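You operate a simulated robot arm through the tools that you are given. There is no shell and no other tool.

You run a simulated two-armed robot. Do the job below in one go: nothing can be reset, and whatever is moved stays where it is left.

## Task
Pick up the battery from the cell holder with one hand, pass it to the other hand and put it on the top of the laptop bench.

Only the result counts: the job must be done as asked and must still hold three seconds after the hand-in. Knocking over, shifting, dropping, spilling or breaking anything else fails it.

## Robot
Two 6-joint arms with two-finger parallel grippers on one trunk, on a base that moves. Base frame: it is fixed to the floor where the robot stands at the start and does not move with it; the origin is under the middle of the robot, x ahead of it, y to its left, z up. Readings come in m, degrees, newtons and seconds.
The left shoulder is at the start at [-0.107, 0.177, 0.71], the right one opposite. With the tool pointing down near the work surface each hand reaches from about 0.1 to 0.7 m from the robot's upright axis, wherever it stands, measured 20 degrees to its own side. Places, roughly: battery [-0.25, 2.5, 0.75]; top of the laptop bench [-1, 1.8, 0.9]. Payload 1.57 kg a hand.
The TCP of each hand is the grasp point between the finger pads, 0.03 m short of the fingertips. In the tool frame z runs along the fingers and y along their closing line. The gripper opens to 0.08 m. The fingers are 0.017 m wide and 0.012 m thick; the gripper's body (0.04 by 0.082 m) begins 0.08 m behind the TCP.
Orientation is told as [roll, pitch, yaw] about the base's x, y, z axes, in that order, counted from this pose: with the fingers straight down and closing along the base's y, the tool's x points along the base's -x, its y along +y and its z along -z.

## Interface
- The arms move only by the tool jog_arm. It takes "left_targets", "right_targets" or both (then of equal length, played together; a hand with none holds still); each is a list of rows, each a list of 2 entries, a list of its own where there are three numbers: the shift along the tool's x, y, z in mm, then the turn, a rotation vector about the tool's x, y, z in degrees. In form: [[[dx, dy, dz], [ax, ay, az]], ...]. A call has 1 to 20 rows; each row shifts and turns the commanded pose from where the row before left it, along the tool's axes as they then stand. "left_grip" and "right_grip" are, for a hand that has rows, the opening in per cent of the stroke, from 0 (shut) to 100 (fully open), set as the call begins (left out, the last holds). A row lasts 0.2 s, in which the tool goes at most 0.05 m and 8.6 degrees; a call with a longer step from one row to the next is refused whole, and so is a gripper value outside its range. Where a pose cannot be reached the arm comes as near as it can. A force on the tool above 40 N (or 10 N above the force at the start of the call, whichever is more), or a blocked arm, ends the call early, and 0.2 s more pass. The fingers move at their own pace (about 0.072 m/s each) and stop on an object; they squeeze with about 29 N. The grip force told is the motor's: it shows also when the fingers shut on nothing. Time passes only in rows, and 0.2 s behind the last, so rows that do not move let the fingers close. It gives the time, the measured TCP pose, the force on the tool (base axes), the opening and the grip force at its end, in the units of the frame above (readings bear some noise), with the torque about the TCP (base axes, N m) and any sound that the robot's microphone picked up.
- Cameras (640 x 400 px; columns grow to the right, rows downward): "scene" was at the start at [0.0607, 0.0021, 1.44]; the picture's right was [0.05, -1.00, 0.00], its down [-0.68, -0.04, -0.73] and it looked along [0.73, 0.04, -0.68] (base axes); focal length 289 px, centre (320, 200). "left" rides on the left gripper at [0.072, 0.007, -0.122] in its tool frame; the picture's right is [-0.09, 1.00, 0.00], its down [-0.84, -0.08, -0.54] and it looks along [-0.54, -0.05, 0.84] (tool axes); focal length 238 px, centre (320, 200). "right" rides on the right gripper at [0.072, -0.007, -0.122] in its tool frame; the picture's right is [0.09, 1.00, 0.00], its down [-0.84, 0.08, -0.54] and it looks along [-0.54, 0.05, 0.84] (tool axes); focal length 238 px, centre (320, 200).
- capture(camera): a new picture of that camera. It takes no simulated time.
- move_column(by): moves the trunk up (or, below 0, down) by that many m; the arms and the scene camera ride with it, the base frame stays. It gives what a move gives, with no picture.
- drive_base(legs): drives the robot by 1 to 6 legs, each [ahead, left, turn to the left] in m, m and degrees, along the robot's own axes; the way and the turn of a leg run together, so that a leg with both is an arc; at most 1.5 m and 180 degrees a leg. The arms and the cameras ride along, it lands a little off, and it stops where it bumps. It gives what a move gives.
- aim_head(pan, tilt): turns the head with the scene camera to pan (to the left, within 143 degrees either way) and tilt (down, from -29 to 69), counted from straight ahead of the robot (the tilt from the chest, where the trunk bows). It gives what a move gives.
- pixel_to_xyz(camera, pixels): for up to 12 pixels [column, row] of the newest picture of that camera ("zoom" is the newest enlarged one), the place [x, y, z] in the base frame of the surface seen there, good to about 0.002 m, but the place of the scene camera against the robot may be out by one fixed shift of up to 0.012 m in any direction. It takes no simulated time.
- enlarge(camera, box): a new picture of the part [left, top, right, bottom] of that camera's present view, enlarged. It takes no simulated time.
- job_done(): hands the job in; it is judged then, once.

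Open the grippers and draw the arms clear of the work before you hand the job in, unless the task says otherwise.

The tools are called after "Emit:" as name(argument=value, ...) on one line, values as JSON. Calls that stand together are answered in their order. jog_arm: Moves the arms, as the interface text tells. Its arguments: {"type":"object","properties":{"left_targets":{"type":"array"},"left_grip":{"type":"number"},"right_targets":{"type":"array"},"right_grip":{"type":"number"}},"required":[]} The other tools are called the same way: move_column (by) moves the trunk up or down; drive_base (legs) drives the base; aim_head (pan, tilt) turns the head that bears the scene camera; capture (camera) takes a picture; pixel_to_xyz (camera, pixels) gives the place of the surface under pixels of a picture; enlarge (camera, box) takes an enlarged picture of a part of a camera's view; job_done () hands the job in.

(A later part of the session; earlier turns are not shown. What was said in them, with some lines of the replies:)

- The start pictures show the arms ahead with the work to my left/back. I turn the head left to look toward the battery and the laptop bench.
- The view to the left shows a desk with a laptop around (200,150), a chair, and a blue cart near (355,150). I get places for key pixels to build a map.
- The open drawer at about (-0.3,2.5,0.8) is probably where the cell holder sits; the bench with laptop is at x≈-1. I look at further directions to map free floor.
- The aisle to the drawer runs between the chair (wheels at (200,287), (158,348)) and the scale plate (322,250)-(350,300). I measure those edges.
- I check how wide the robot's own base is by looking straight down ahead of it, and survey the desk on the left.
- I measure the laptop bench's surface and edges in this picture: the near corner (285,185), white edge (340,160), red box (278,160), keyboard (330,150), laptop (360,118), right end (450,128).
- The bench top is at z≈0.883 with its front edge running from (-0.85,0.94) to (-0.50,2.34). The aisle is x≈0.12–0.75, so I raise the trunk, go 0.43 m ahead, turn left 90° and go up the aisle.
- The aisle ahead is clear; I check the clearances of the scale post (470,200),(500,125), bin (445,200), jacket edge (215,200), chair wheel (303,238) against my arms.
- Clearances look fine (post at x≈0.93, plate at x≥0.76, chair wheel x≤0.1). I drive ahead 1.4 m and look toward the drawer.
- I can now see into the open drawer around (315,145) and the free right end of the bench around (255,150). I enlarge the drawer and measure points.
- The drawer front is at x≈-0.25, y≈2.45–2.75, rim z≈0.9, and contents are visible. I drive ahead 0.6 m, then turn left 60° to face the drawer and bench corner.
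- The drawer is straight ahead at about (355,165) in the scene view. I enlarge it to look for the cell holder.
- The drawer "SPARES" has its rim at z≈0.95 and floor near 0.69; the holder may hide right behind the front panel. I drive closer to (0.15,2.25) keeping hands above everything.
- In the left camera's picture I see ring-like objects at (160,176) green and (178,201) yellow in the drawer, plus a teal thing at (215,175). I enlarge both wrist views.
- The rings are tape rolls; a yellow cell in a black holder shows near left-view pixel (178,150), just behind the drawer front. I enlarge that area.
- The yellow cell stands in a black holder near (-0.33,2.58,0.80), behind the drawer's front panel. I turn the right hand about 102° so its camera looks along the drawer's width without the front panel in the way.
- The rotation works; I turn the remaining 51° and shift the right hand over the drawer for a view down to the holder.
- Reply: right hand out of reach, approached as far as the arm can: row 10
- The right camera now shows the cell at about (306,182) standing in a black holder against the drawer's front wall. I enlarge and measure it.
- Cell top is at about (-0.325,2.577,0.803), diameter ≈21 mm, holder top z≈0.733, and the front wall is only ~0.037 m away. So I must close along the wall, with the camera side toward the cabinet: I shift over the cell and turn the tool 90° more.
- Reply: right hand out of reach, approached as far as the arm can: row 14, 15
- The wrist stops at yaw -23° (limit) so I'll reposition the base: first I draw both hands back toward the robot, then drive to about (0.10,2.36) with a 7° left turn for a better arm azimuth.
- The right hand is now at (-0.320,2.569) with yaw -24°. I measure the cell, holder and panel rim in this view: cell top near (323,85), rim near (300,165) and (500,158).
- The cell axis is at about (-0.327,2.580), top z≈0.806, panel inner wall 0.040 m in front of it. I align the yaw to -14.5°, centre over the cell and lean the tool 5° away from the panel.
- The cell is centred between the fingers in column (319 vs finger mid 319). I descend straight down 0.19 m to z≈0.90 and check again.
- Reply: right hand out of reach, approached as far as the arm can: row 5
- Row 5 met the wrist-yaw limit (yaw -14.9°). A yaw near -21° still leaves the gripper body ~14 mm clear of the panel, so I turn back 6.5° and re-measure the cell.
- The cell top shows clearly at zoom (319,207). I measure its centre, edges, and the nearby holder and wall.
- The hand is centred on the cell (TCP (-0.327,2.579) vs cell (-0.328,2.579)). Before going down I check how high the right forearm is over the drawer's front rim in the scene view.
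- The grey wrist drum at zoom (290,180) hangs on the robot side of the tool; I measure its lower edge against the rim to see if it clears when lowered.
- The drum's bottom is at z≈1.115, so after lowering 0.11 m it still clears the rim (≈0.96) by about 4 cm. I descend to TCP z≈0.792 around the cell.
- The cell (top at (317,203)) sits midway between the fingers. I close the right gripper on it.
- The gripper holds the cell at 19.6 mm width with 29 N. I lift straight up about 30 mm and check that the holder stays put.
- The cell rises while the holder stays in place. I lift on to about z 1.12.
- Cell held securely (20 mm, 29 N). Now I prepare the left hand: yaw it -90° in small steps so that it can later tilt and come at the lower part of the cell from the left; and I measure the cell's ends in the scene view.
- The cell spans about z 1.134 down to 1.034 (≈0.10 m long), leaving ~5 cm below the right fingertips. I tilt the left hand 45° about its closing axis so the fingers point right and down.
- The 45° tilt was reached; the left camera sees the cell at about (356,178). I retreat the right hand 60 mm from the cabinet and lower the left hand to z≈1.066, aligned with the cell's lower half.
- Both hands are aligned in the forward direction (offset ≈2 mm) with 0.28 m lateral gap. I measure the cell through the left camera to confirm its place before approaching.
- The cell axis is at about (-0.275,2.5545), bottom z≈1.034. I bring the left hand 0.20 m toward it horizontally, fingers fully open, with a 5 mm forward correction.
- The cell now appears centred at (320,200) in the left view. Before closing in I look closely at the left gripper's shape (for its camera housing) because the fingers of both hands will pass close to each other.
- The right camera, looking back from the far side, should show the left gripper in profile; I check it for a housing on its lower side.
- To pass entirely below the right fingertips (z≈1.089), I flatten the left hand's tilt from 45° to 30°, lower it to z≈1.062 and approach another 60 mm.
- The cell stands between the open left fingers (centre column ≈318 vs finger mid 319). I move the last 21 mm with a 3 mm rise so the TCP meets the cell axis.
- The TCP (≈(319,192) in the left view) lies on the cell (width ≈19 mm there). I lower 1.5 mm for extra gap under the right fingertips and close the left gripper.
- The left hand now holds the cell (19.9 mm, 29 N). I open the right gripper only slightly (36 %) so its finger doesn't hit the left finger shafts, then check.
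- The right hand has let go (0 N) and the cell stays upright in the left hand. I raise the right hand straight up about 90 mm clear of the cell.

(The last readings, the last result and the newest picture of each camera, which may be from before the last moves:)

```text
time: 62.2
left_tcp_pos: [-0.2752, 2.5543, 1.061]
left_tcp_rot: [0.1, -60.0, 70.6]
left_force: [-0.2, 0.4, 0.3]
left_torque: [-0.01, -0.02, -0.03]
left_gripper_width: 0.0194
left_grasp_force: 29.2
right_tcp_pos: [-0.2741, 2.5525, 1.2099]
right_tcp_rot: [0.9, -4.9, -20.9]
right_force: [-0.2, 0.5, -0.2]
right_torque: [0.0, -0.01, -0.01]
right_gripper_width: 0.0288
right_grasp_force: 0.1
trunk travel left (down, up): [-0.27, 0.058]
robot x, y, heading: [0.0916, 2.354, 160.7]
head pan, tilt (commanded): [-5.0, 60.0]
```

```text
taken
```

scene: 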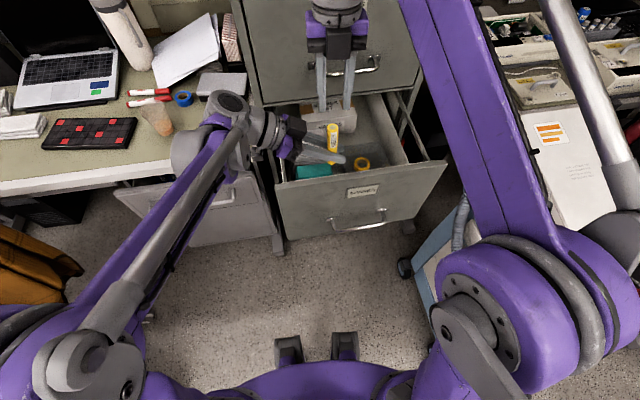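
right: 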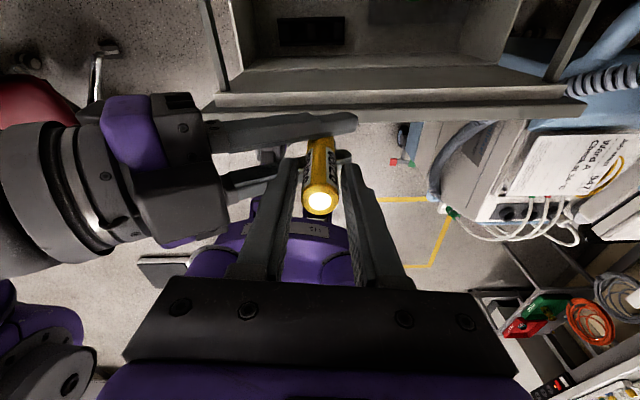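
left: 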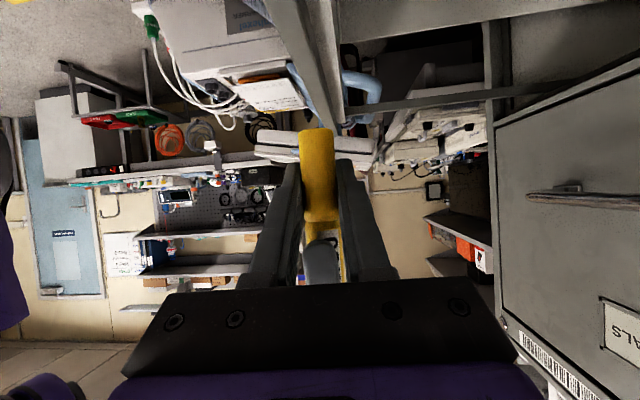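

The cell is in the left hand alone. I move the left hand 0.22 m to the left and 40 mm up, away from the right hand and drawer.

Emit:
jog_arm(left_targets=[[[20, 0, -34.6], [0, 0, 0]], [[20, 0, -34.6], [0, 0, 0]], [[20, 0, -34.6], [0, 0, 0]], [[20, 0, -34.6], [0, 0, 0]], [[20, 0, -34.6], [0, 0, 0]], [[10, 0, -17.3], [0, 0, 0]], [[-34.6, 0, -20], [0, 0, 0]]])

Emit:
capture(camera="scene")

Emit:
capture(camera="left")

```text
time: 63.8
left_tcp_pos: [-0.3478, 2.3471, 1.1016]
left_tcp_rot: [0.1, -60.0, 70.5]
left_force: [0.5, 0.0, -0.3]
left_torque: [0.0, -0.01, 0.01]
left_gripper_width: 0.0199
left_grasp_force: 28.8
right_tcp_pos: [-0.2725, 2.554, 1.2093]
right_tcp_rot: [0.9, -4.9, -20.9]
right_force: [-0.6, -0.1, 1.4]
right_torque: [0.0, 0.0, 0.02]
right_gripper_width: 0.0287
right_grasp_force: 0.0
trunk travel left (down, up): [-0.27, 0.058]
robot x, y, heading: [0.0939, 2.3561, 160.2]
head pan, tilt (commanded): [-5.0, 60.0]
```

```text
taken
```

scene: 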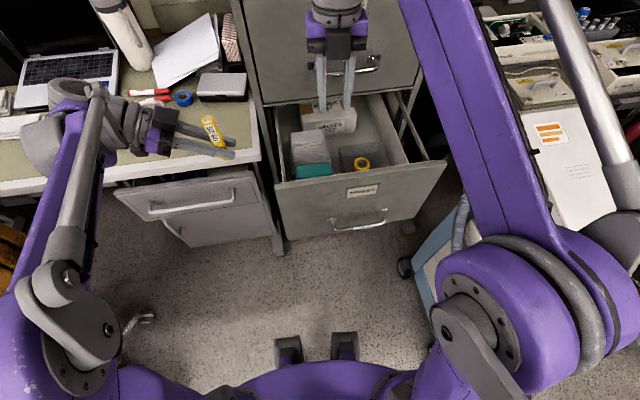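

```text
taken
```

left: 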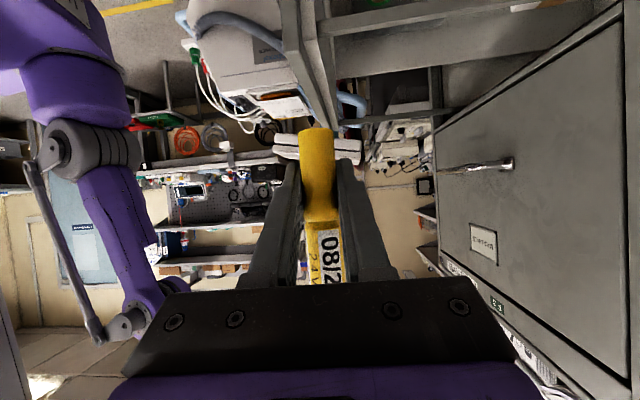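

I move the left hand forward 0.15 m and slightly left over the bench's free end, then start turning it about the vertical so its fingers will point forward while the cell stays upright.

Emit:
jog_arm(left_targets=[[[8, 37, -13.9], [0, 0, 0]], [[8, 37, -13.9], [0, 0, 0]], [[8, 37, -13.9], [0, 0, 0]], [[8, 37, -13.9], [0, 0, 0]], [[0, 0, 0], [-7.1, 0, -4.1]], [[0, 0, 0], [-7.1, 0, -4.1]], [[0, 0, 0], [-7.1, 0, -4.1]]])

Emit:
capture(camera="scene")

```text
time: 65.4
left_tcp_pos: [-0.5084, 2.3366, 1.1017]
left_tcp_rot: [0.0, -60.1, 95.1]
left_force: [0.1, -0.7, -0.4]
left_torque: [0.01, 0.01, 0.05]
left_gripper_width: 0.0195
left_grasp_force: 29.2
right_tcp_pos: [-0.2723, 2.5534, 1.2093]
right_tcp_rot: [0.9, -4.9, -20.9]
right_force: [0.2, 0.1, -0.3]
right_torque: [0.01, 0.02, -0.02]
right_gripper_width: 0.0289
right_grasp_force: 0.0
trunk travel left (down, up): [-0.27, 0.058]
robot x, y, heading: [0.0929, 2.3564, 160.5]
head pan, tilt (commanded): [-5.0, 60.0]
```

```text
taken
```

scene: 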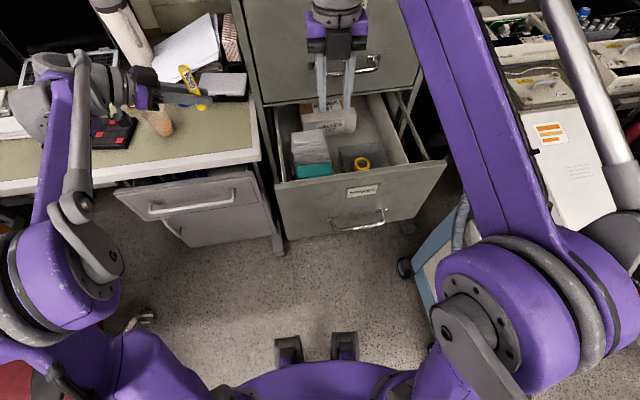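

The turn goes well (yaw 95°, cell upright at (190,85)). I continue turning another 66° to point the hand forward.

Emit:
jog_arm(left_targets=[[[0, 0, 0], [-7.1, 0, -4.1]], [[0, 0, 0], [-7.1, 0, -4.1]], [[0, 0, 0], [-7.1, 0, -4.1]], [[0, 0, 0], [-7.1, 0, -4.1]], [[0, 0, 0], [-7.1, 0, -4.1]], [[0, 0, 0], [-7.1, 0, -4.1]], [[0, 0, 0], [-7.1, 0, -4.1]], [[0, 0, 0], [-7.1, 0, -4.1]]])

Emit:
capture(camera="scene")

Emit:
capture(camera="left")

```text
time: 67.2
left_tcp_pos: [-0.5099, 2.3353, 1.103]
left_tcp_rot: [0.1, -60.2, 160.7]
left_force: [-0.3, -0.1, -0.3]
left_torque: [0.0, -0.01, -0.04]
left_gripper_width: 0.0196
left_grasp_force: 29.3
right_tcp_pos: [-0.2731, 2.5529, 1.209]
right_tcp_rot: [0.9, -4.9, -21.0]
right_force: [-0.1, -0.1, -0.4]
right_torque: [-0.02, 0.02, 0.0]
right_gripper_width: 0.0288
right_grasp_force: 0.1
trunk travel left (down, up): [-0.27, 0.058]
robot x, y, heading: [0.0893, 2.3535, 160.3]
head pan, tilt (commanded): [-5.0, 60.0]
```

```text
taken
```

scene: 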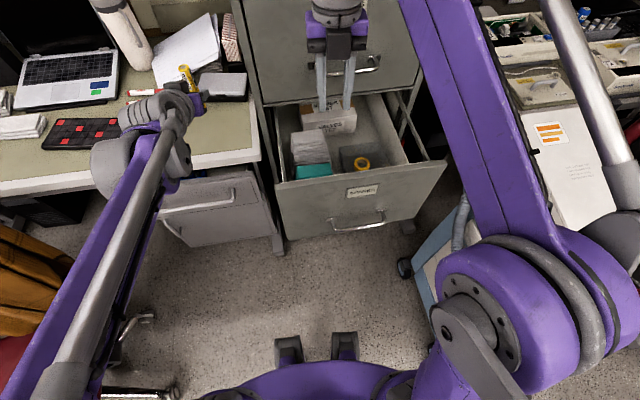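

```text
taken
```

left: 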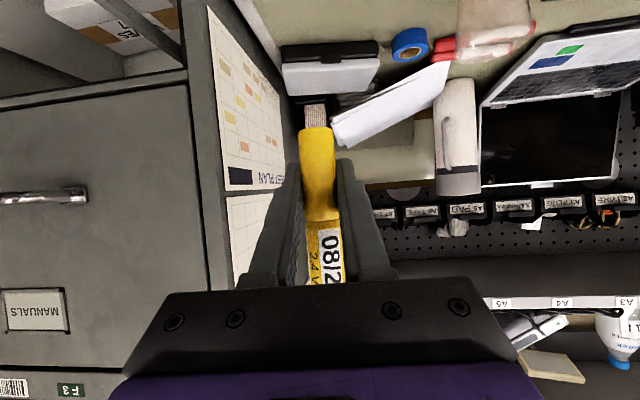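

The hand points forward with the cell upright. I use the left camera to measure the bench top and neighbours: black box (330,65), cup (500,25), tape (410,43), bench surface (390,15).

Emit:
pixel_to_xyz(camera="left", pixels=[[395, 15], [300, 20], [270, 10], [330, 75], [330, 50], [410, 40], [490, 20], [530, 30], [470, 30], [445, 10], [350, 10], [380, 25]])

Emit:
enlarge(camera="left", box=[240, 0, 560, 150])

```text
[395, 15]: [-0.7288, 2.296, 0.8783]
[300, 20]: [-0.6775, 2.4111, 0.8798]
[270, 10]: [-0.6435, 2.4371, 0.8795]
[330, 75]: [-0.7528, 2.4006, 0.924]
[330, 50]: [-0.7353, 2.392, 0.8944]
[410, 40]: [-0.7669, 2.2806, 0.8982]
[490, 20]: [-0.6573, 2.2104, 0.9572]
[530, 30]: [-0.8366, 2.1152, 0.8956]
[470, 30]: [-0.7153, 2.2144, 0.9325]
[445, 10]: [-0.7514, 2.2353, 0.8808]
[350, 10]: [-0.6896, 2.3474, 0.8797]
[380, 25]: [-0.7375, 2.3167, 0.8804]
```

```text
2.00 times, centred on (400, 75) of left
```

zoom: 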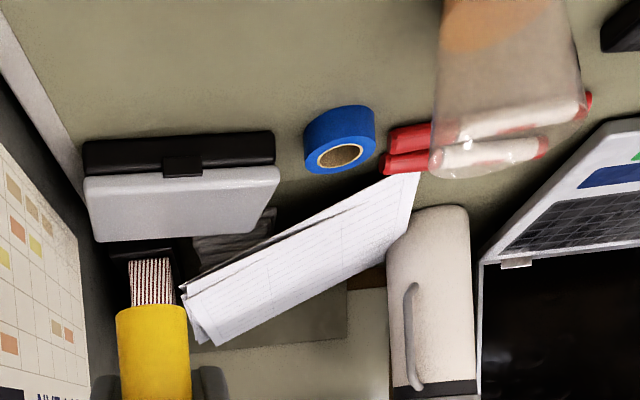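

Bench top is z≈0.880 and the spot near (-0.585,2.33) is free (cup 14 cm to the left, box 15 cm beyond). I check the cell's own tilt and its bottom height relative to the hand.

Emit:
pixel_to_xyz(camera="left", pixels=[[316, 130], [317, 134], [318, 142], [318, 160], [319, 180], [320, 200], [322, 218], [324, 240], [326, 260], [327, 275]])

Emit:
enlarge(camera="scene", box=[130, 40, 270, 150])

```text
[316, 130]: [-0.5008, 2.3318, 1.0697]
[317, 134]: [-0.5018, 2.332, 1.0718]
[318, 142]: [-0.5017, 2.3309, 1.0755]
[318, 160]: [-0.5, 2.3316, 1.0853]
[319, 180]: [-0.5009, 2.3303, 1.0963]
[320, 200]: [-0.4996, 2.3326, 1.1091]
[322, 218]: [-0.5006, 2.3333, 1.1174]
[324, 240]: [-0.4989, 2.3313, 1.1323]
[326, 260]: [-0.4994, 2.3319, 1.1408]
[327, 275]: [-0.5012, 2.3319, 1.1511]
```

```text
3.64 times, centred on (200, 95) of scene
```

zoom: 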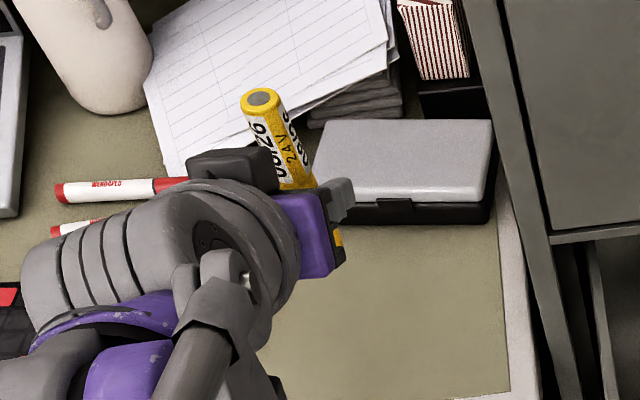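

The cell is vertical within half a degree and its bottom is ≈34 mm below the left TCP. I move over the free spot and descend to TCP z≈0.94 (2.5 cm above contact).

Emit:
jog_arm(left_targets=[[[-17.3, 15, 29.9], [0, 0, 0]], [[-17.2, 15, 29.9], [0, 0, 0]], [[28.2, 0, 16.3], [0, 0, 0]], [[28.2, 0, 16.3], [0, 0, 0]], [[28.2, 0, 16.3], [0, 0, 0]], [[28.2, 0, 16.3], [0, 0, 0]], [[28.2, 0, 16.3], [0, 0, 0]]])

Emit:
capture(camera="left")

Emit:
capture(camera="scene")

```text
time: 68.8
left_tcp_pos: [-0.5843, 2.33, 0.9375]
left_tcp_rot: [0.1, -60.0, 160.7]
left_force: [-0.4, 0.6, -1.1]
left_torque: [0.03, 0.04, 0.0]
left_gripper_width: 0.0197
left_grasp_force: 29.7
right_tcp_pos: [-0.2739, 2.5519, 1.2092]
right_tcp_rot: [0.9, -5.0, -20.9]
right_force: [-0.8, 0.7, 0.2]
right_torque: [-0.01, -0.04, 0.0]
right_gripper_width: 0.0284
right_grasp_force: 0.0
trunk travel left (down, up): [-0.27, 0.058]
robot x, y, heading: [0.0936, 2.356, 160.3]
head pan, tilt (commanded): [-5.0, 60.0]
```

```text
taken
```

left: 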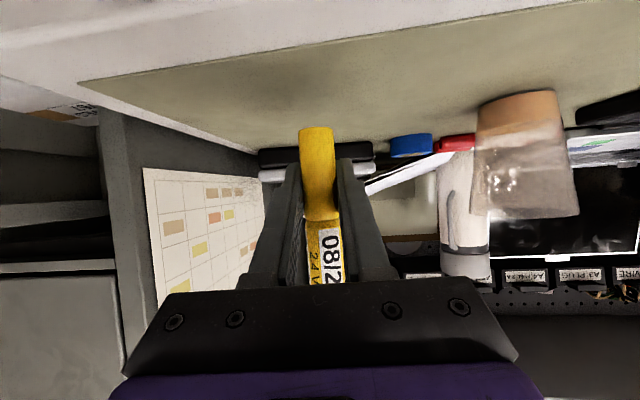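

```text
taken
```

scene: 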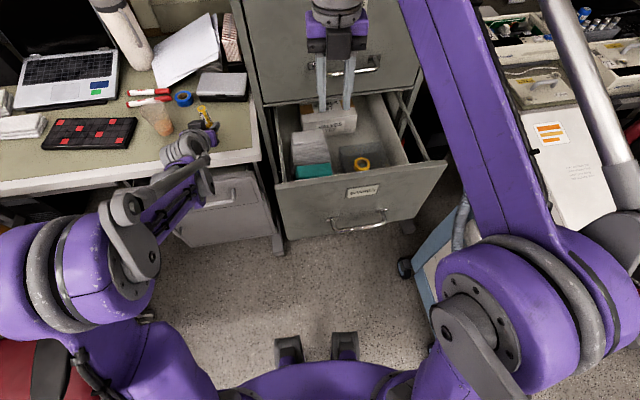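

The left view shows the cell over the clear olive bench top, cup at (525,150) well to the left. I measure the surface just under the cell.

Emit:
pixel_to_xyz(camera="left", pixels=[[320, 110], [290, 110], [350, 105], [320, 80], [316, 130], [317, 135], [250, 130], [480, 110], [520, 95], [150, 60], [330, 145], [300, 50]])

```text
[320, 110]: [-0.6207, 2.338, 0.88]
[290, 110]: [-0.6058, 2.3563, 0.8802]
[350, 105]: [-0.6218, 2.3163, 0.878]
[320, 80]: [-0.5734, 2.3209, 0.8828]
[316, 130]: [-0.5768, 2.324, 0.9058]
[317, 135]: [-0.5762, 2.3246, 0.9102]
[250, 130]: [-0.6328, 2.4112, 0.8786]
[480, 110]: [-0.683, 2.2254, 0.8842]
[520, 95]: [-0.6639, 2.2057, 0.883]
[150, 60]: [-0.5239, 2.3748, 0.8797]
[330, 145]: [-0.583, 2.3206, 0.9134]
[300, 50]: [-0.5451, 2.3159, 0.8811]
```

Gap to the bench is about 24 mm. I lower 20 mm, then approach contact in 1 mm steps while watching the force.

Emit:
jog_arm(left_targets=[[[8.66, 0, 5], [0, 0, 0]], [[8.66, 0, 5], [0, 0, 0]], [[0.87, 0, 0.5], [0, 0, 0]], [[0.87, 0, 0.5], [0, 0, 0]]])

Emit:
enlarge(camera="left", box=[250, 60, 400, 200])

```text
time: 69.8
left_tcp_pos: [-0.5835, 2.3302, 0.916]
left_tcp_rot: [0.0, -60.1, 160.7]
left_force: [0.0, -0.7, -0.1]
left_torque: [-0.01, -0.02, 0.0]
left_gripper_width: 0.0198
left_grasp_force: 29.0
right_tcp_pos: [-0.2729, 2.5531, 1.2088]
right_tcp_rot: [0.9, -4.9, -21.0]
right_force: [-0.6, -1.0, -0.9]
right_torque: [-0.01, -0.01, 0.04]
right_gripper_width: 0.0289
right_grasp_force: 0.1
trunk travel left (down, up): [-0.27, 0.058]
robot x, y, heading: [0.0946, 2.3558, 160.8]
head pan, tilt (commanded): [-5.0, 60.0]
```

```text
2.86 times, centred on (325, 130) of left
```

zoom: 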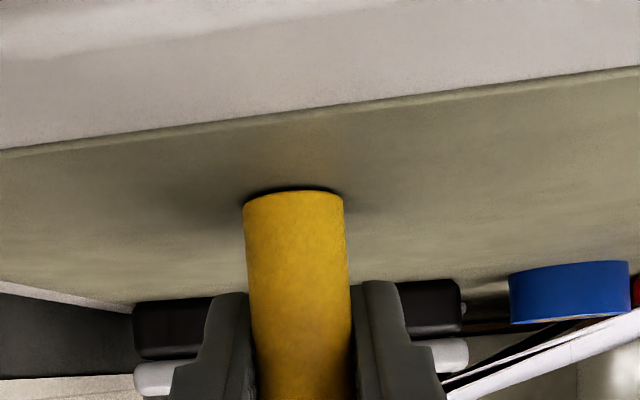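

The contact shadow shows the cell's bottom is just above the bench and no force yet. I go down 2 mm more in 1 mm steps.

Emit:
jog_arm(left_targets=[[[0.87, 0, 0.5], [0, 0, 0]], [[0.87, 0, 0.5], [0, 0, 0]]])

```text
time: 70.4
left_tcp_pos: [-0.5839, 2.3304, 0.9157]
left_tcp_rot: [0.0, -60.1, 160.7]
left_force: [-0.3, -1.1, 7.0]
left_torque: [-0.08, -0.07, 0.03]
left_gripper_width: 0.0199
left_grasp_force: 28.6
right_tcp_pos: [-0.2734, 2.5531, 1.2098]
right_tcp_rot: [0.8, -4.9, -20.9]
right_force: [-0.2, -0.3, -0.9]
right_torque: [0.02, -0.02, -0.02]
right_gripper_width: 0.0289
right_grasp_force: 0.1
trunk travel left (down, up): [-0.27, 0.058]
robot x, y, heading: [0.0946, 2.3565, 160.2]
head pan, tilt (commanded): [-5.0, 60.0]
```

Contact: 7 N upward on the tool. I ease up 1 mm to reduce the preload, check the force, and then open the left gripper partway.

Emit:
jog_arm(left_targets=[[[-0.7, 0, -0.4], [0, 0, 0]], [[0, 0, 0], [0, 0, 0]]])

Emit:
jog_arm(left_targets=[[[0, 0, 0], [0, 0, 0]], [[0, 0, 0], [0, 0, 0]], [[0, 0, 0], [0, 0, 0]]], left_grip=50)

Emit:
capture(camera="left")

Emit:
enlarge(camera="scene", box=[130, 60, 270, 180])

```text
time: 71.0
left_tcp_pos: [-0.5846, 2.331, 0.916]
left_tcp_rot: [0.1, -60.0, 160.7]
left_force: [-0.1, -0.2, 1.7]
left_torque: [-0.04, -0.03, 0.02]
left_gripper_width: 0.0197
left_grasp_force: 28.8
right_tcp_pos: [-0.2725, 2.553, 1.209]
right_tcp_rot: [1.0, -4.9, -20.9]
right_force: [-1.1, 0.4, 0.3]
right_torque: [0.04, 0.0, 0.01]
right_gripper_width: 0.0284
right_grasp_force: 0.0
trunk travel left (down, up): [-0.27, 0.058]
robot x, y, heading: [0.0907, 2.3544, 160.7]
head pan, tilt (commanded): [-5.0, 60.0]
```

```text
time: 71.8
left_tcp_pos: [-0.584, 2.3299, 0.9158]
left_tcp_rot: [0.1, -60.0, 160.7]
left_force: [1.0, -0.1, 0.3]
left_torque: [-0.03, -0.01, -0.02]
left_gripper_width: 0.0401
left_grasp_force: 0.0
right_tcp_pos: [-0.2733, 2.5539, 1.2097]
right_tcp_rot: [0.9, -4.9, -20.8]
right_force: [0.5, 0.5, -0.4]
right_torque: [-0.03, 0.01, 0.01]
right_gripper_width: 0.029
right_grasp_force: 0.1
trunk travel left (down, up): [-0.27, 0.058]
robot x, y, heading: [0.0954, 2.3548, 160.6]
head pan, tilt (commanded): [-5.0, 60.0]
```

```text
taken
```

left: 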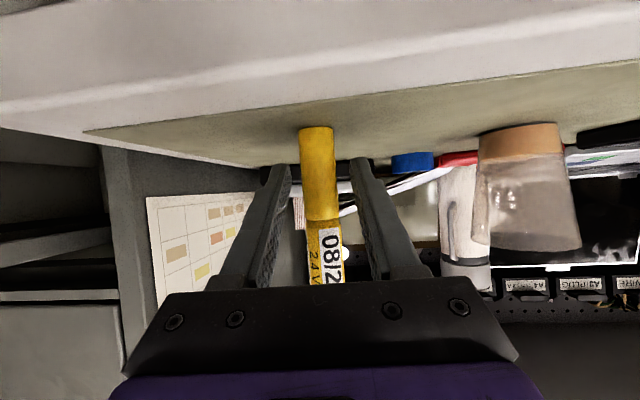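

```text
3.33 times, centred on (200, 120) of scene
```

zoom: 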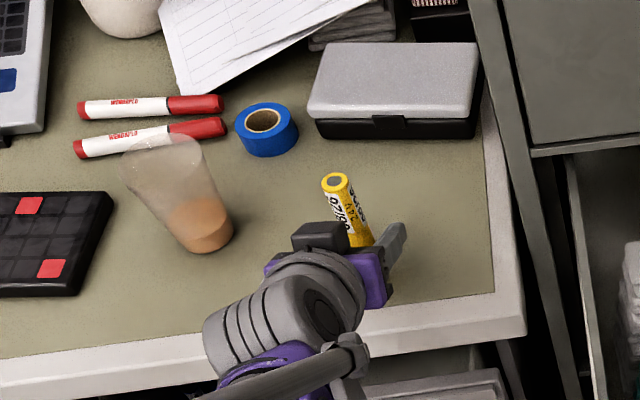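

The cell stands by itself on the bench between the open fingers. I open further and withdraw the left hand straight back along its fingers.

Emit:
jog_arm(left_targets=[[[0, 0, 0], [0, 0, 0]], [[0, 0, 0], [0, 0, 0]], [[0, 0, -10], [0, 0, 0]], [[0, 0, -20], [0, 0, 0]], [[0, 0, -30], [0, 0, 0]], [[0, 0, -40], [0, 0, 0]], [[0, 0, -40], [0, 0, 0]]], left_grip=90)

Emit:
capture(camera="left")

Emit:
capture(camera="scene")

```text
time: 73.4
left_tcp_pos: [-0.4689, 2.2904, 0.9859]
left_tcp_rot: [-0.1, -60.0, 160.8]
left_force: [-0.1, -0.9, 0.1]
left_torque: [-0.01, 0.02, -0.01]
left_gripper_width: 0.072
left_grasp_force: 0.0
right_tcp_pos: [-0.2722, 2.5521, 1.2087]
right_tcp_rot: [0.9, -4.9, -20.9]
right_force: [0.6, -1.3, -0.1]
right_torque: [0.02, 0.03, 0.02]
right_gripper_width: 0.0289
right_grasp_force: 0.0
trunk travel left (down, up): [-0.27, 0.058]
robot x, y, heading: [0.0947, 2.357, 160.3]
head pan, tilt (commanded): [-5.0, 60.0]
```

```text
taken
```

left: 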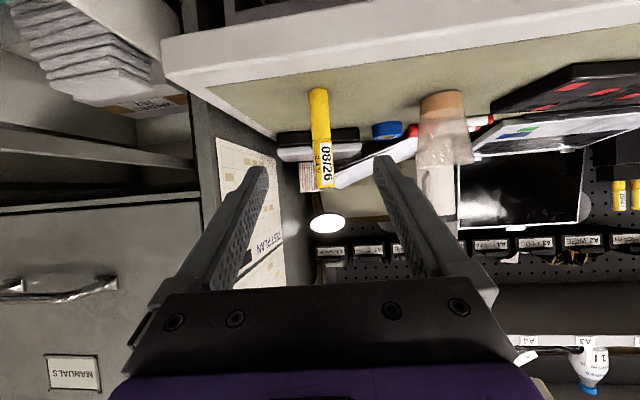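

```text
taken
```

scene: 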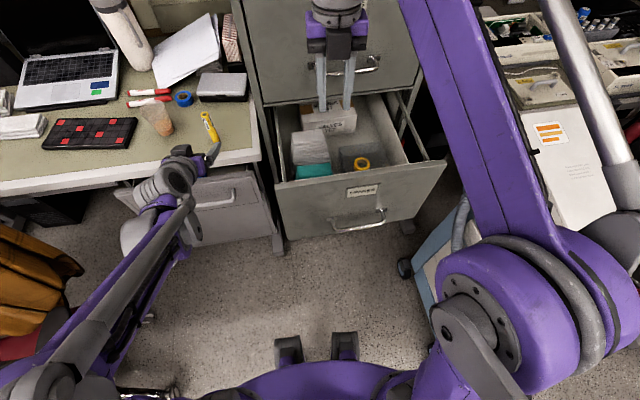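

The cell stands upright at (209,127) in the scene view, free of the hand. I withdraw both hands further and open the right gripper fully.

Emit:
jog_arm(left_targets=[[[-10, 0, -30], [0, 0, 0]], [[-20, 0, -30], [0, 0, 0]], [[-20, 0, -30], [0, 0, 0]], [[0, 0, 0], [0, 0, 0]]], right_targets=[[[0, 0, 0], [0, 0, 0]], [[-30, 0, 0], [0, 0, 0]], [[-30, 0, 0], [0, 0, 0]], [[0, 0, 0], [0, 0, 0]]], left_grip=100, right_grip=100)

Emit:
drive_base(legs=[[-0.2, 0, 0]])

Emit:
aim_head(pan=5, tilt=45)

Emit:
capture(camera="scene")

Emit:
enlarge(camera="scene", box=[180, 80, 360, 220])

```text
time: 74.4
left_tcp_pos: [-0.4205, 2.2747, 1.0744]
left_tcp_rot: [0.1, -60.0, 160.7]
left_force: [-0.7, -0.5, -0.1]
left_torque: [-0.01, 0.02, -0.02]
left_gripper_width: 0.0801
left_grasp_force: 0.1
right_tcp_pos: [-0.2174, 2.5315, 1.2131]
right_tcp_rot: [0.9, -4.9, -21.1]
right_force: [-0.2, -0.9, -0.3]
right_torque: [-0.02, -0.02, -0.03]
right_gripper_width: 0.08
right_grasp_force: 0.1
trunk travel left (down, up): [-0.27, 0.058]
robot x, y, heading: [0.0891, 2.3542, 160.7]
head pan, tilt (commanded): [-5.0, 60.0]
```

```text
time: 76.0
left_tcp_pos: [-0.2309, 2.208, 1.0747]
left_tcp_rot: [0.0, -60.0, 160.7]
left_force: [0.3, 0.6, -0.1]
left_torque: [0.03, -0.02, 0.03]
left_gripper_width: 0.08
left_grasp_force: 0.1
right_tcp_pos: [-0.0267, 2.4639, 1.214]
right_tcp_rot: [0.9, -5.0, -21.0]
right_force: [-0.5, -0.1, -0.3]
right_torque: [0.0, 0.02, -0.01]
right_gripper_width: 0.0802
right_grasp_force: 0.0
trunk travel left (down, up): [-0.27, 0.058]
robot x, y, heading: [0.282, 2.2897, 160.4]
head pan, tilt (commanded): [-5.0, 60.0]
```

```text
time: 76.7
left_tcp_pos: [-0.2299, 2.2067, 1.0753]
left_tcp_rot: [0.0, -60.0, 160.7]
left_force: [0.3, -0.2, -0.3]
left_torque: [0.01, 0.02, -0.01]
left_gripper_width: 0.0799
left_grasp_force: 0.1
right_tcp_pos: [-0.0262, 2.4643, 1.2139]
right_tcp_rot: [0.8, -4.9, -21.0]
right_force: [-0.2, 0.4, 0.7]
right_torque: [0.0, -0.01, 0.04]
right_gripper_width: 0.0799
right_grasp_force: 0.0
trunk travel left (down, up): [-0.27, 0.058]
robot x, y, heading: [0.2817, 2.2877, 160.6]
head pan, tilt (commanded): [5.0, 45.0]
```

```text
taken
```

scene: 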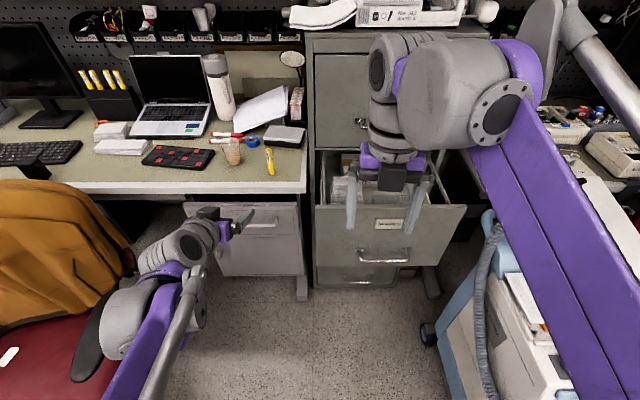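

```text
2.86 times, centred on (270, 150) of scene
```

zoom: 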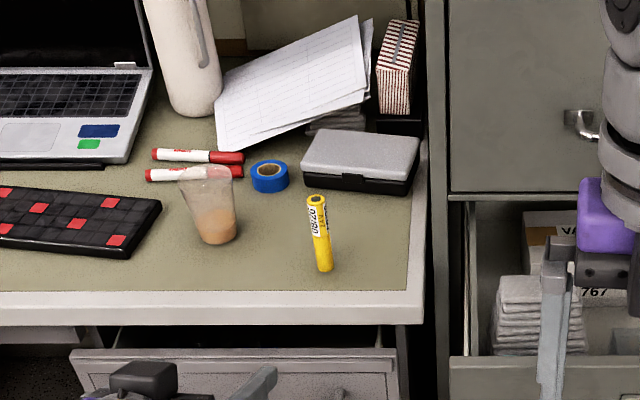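

The enlarged view shows the cell standing upright on the bench top at (317,235) of the zoom, nothing else disturbed, both grippers open and clear. I hand the job in.

Emit:
job_done()

```text
The job is handed in.
```

The battery is standing upright on top of the laptop bench, and the job is handed in.

The right hand lifted the battery out of its holder in the "SPARES" drawer. It passed it in mid-air to the left hand, which set it down near the bench's right-hand end at about [-0.58, 2.33, 0.88].

In the last picture before hand-in, the battery stood on its own, about 8 cm in from the front edge. The cup, pens, tape and drawer contents looked undisturbed. Both grippers were open and the robot had backed 0.2 m away from the bench. The hand-in reply gave no verdict, so I don't have confirmation from the three-second check.
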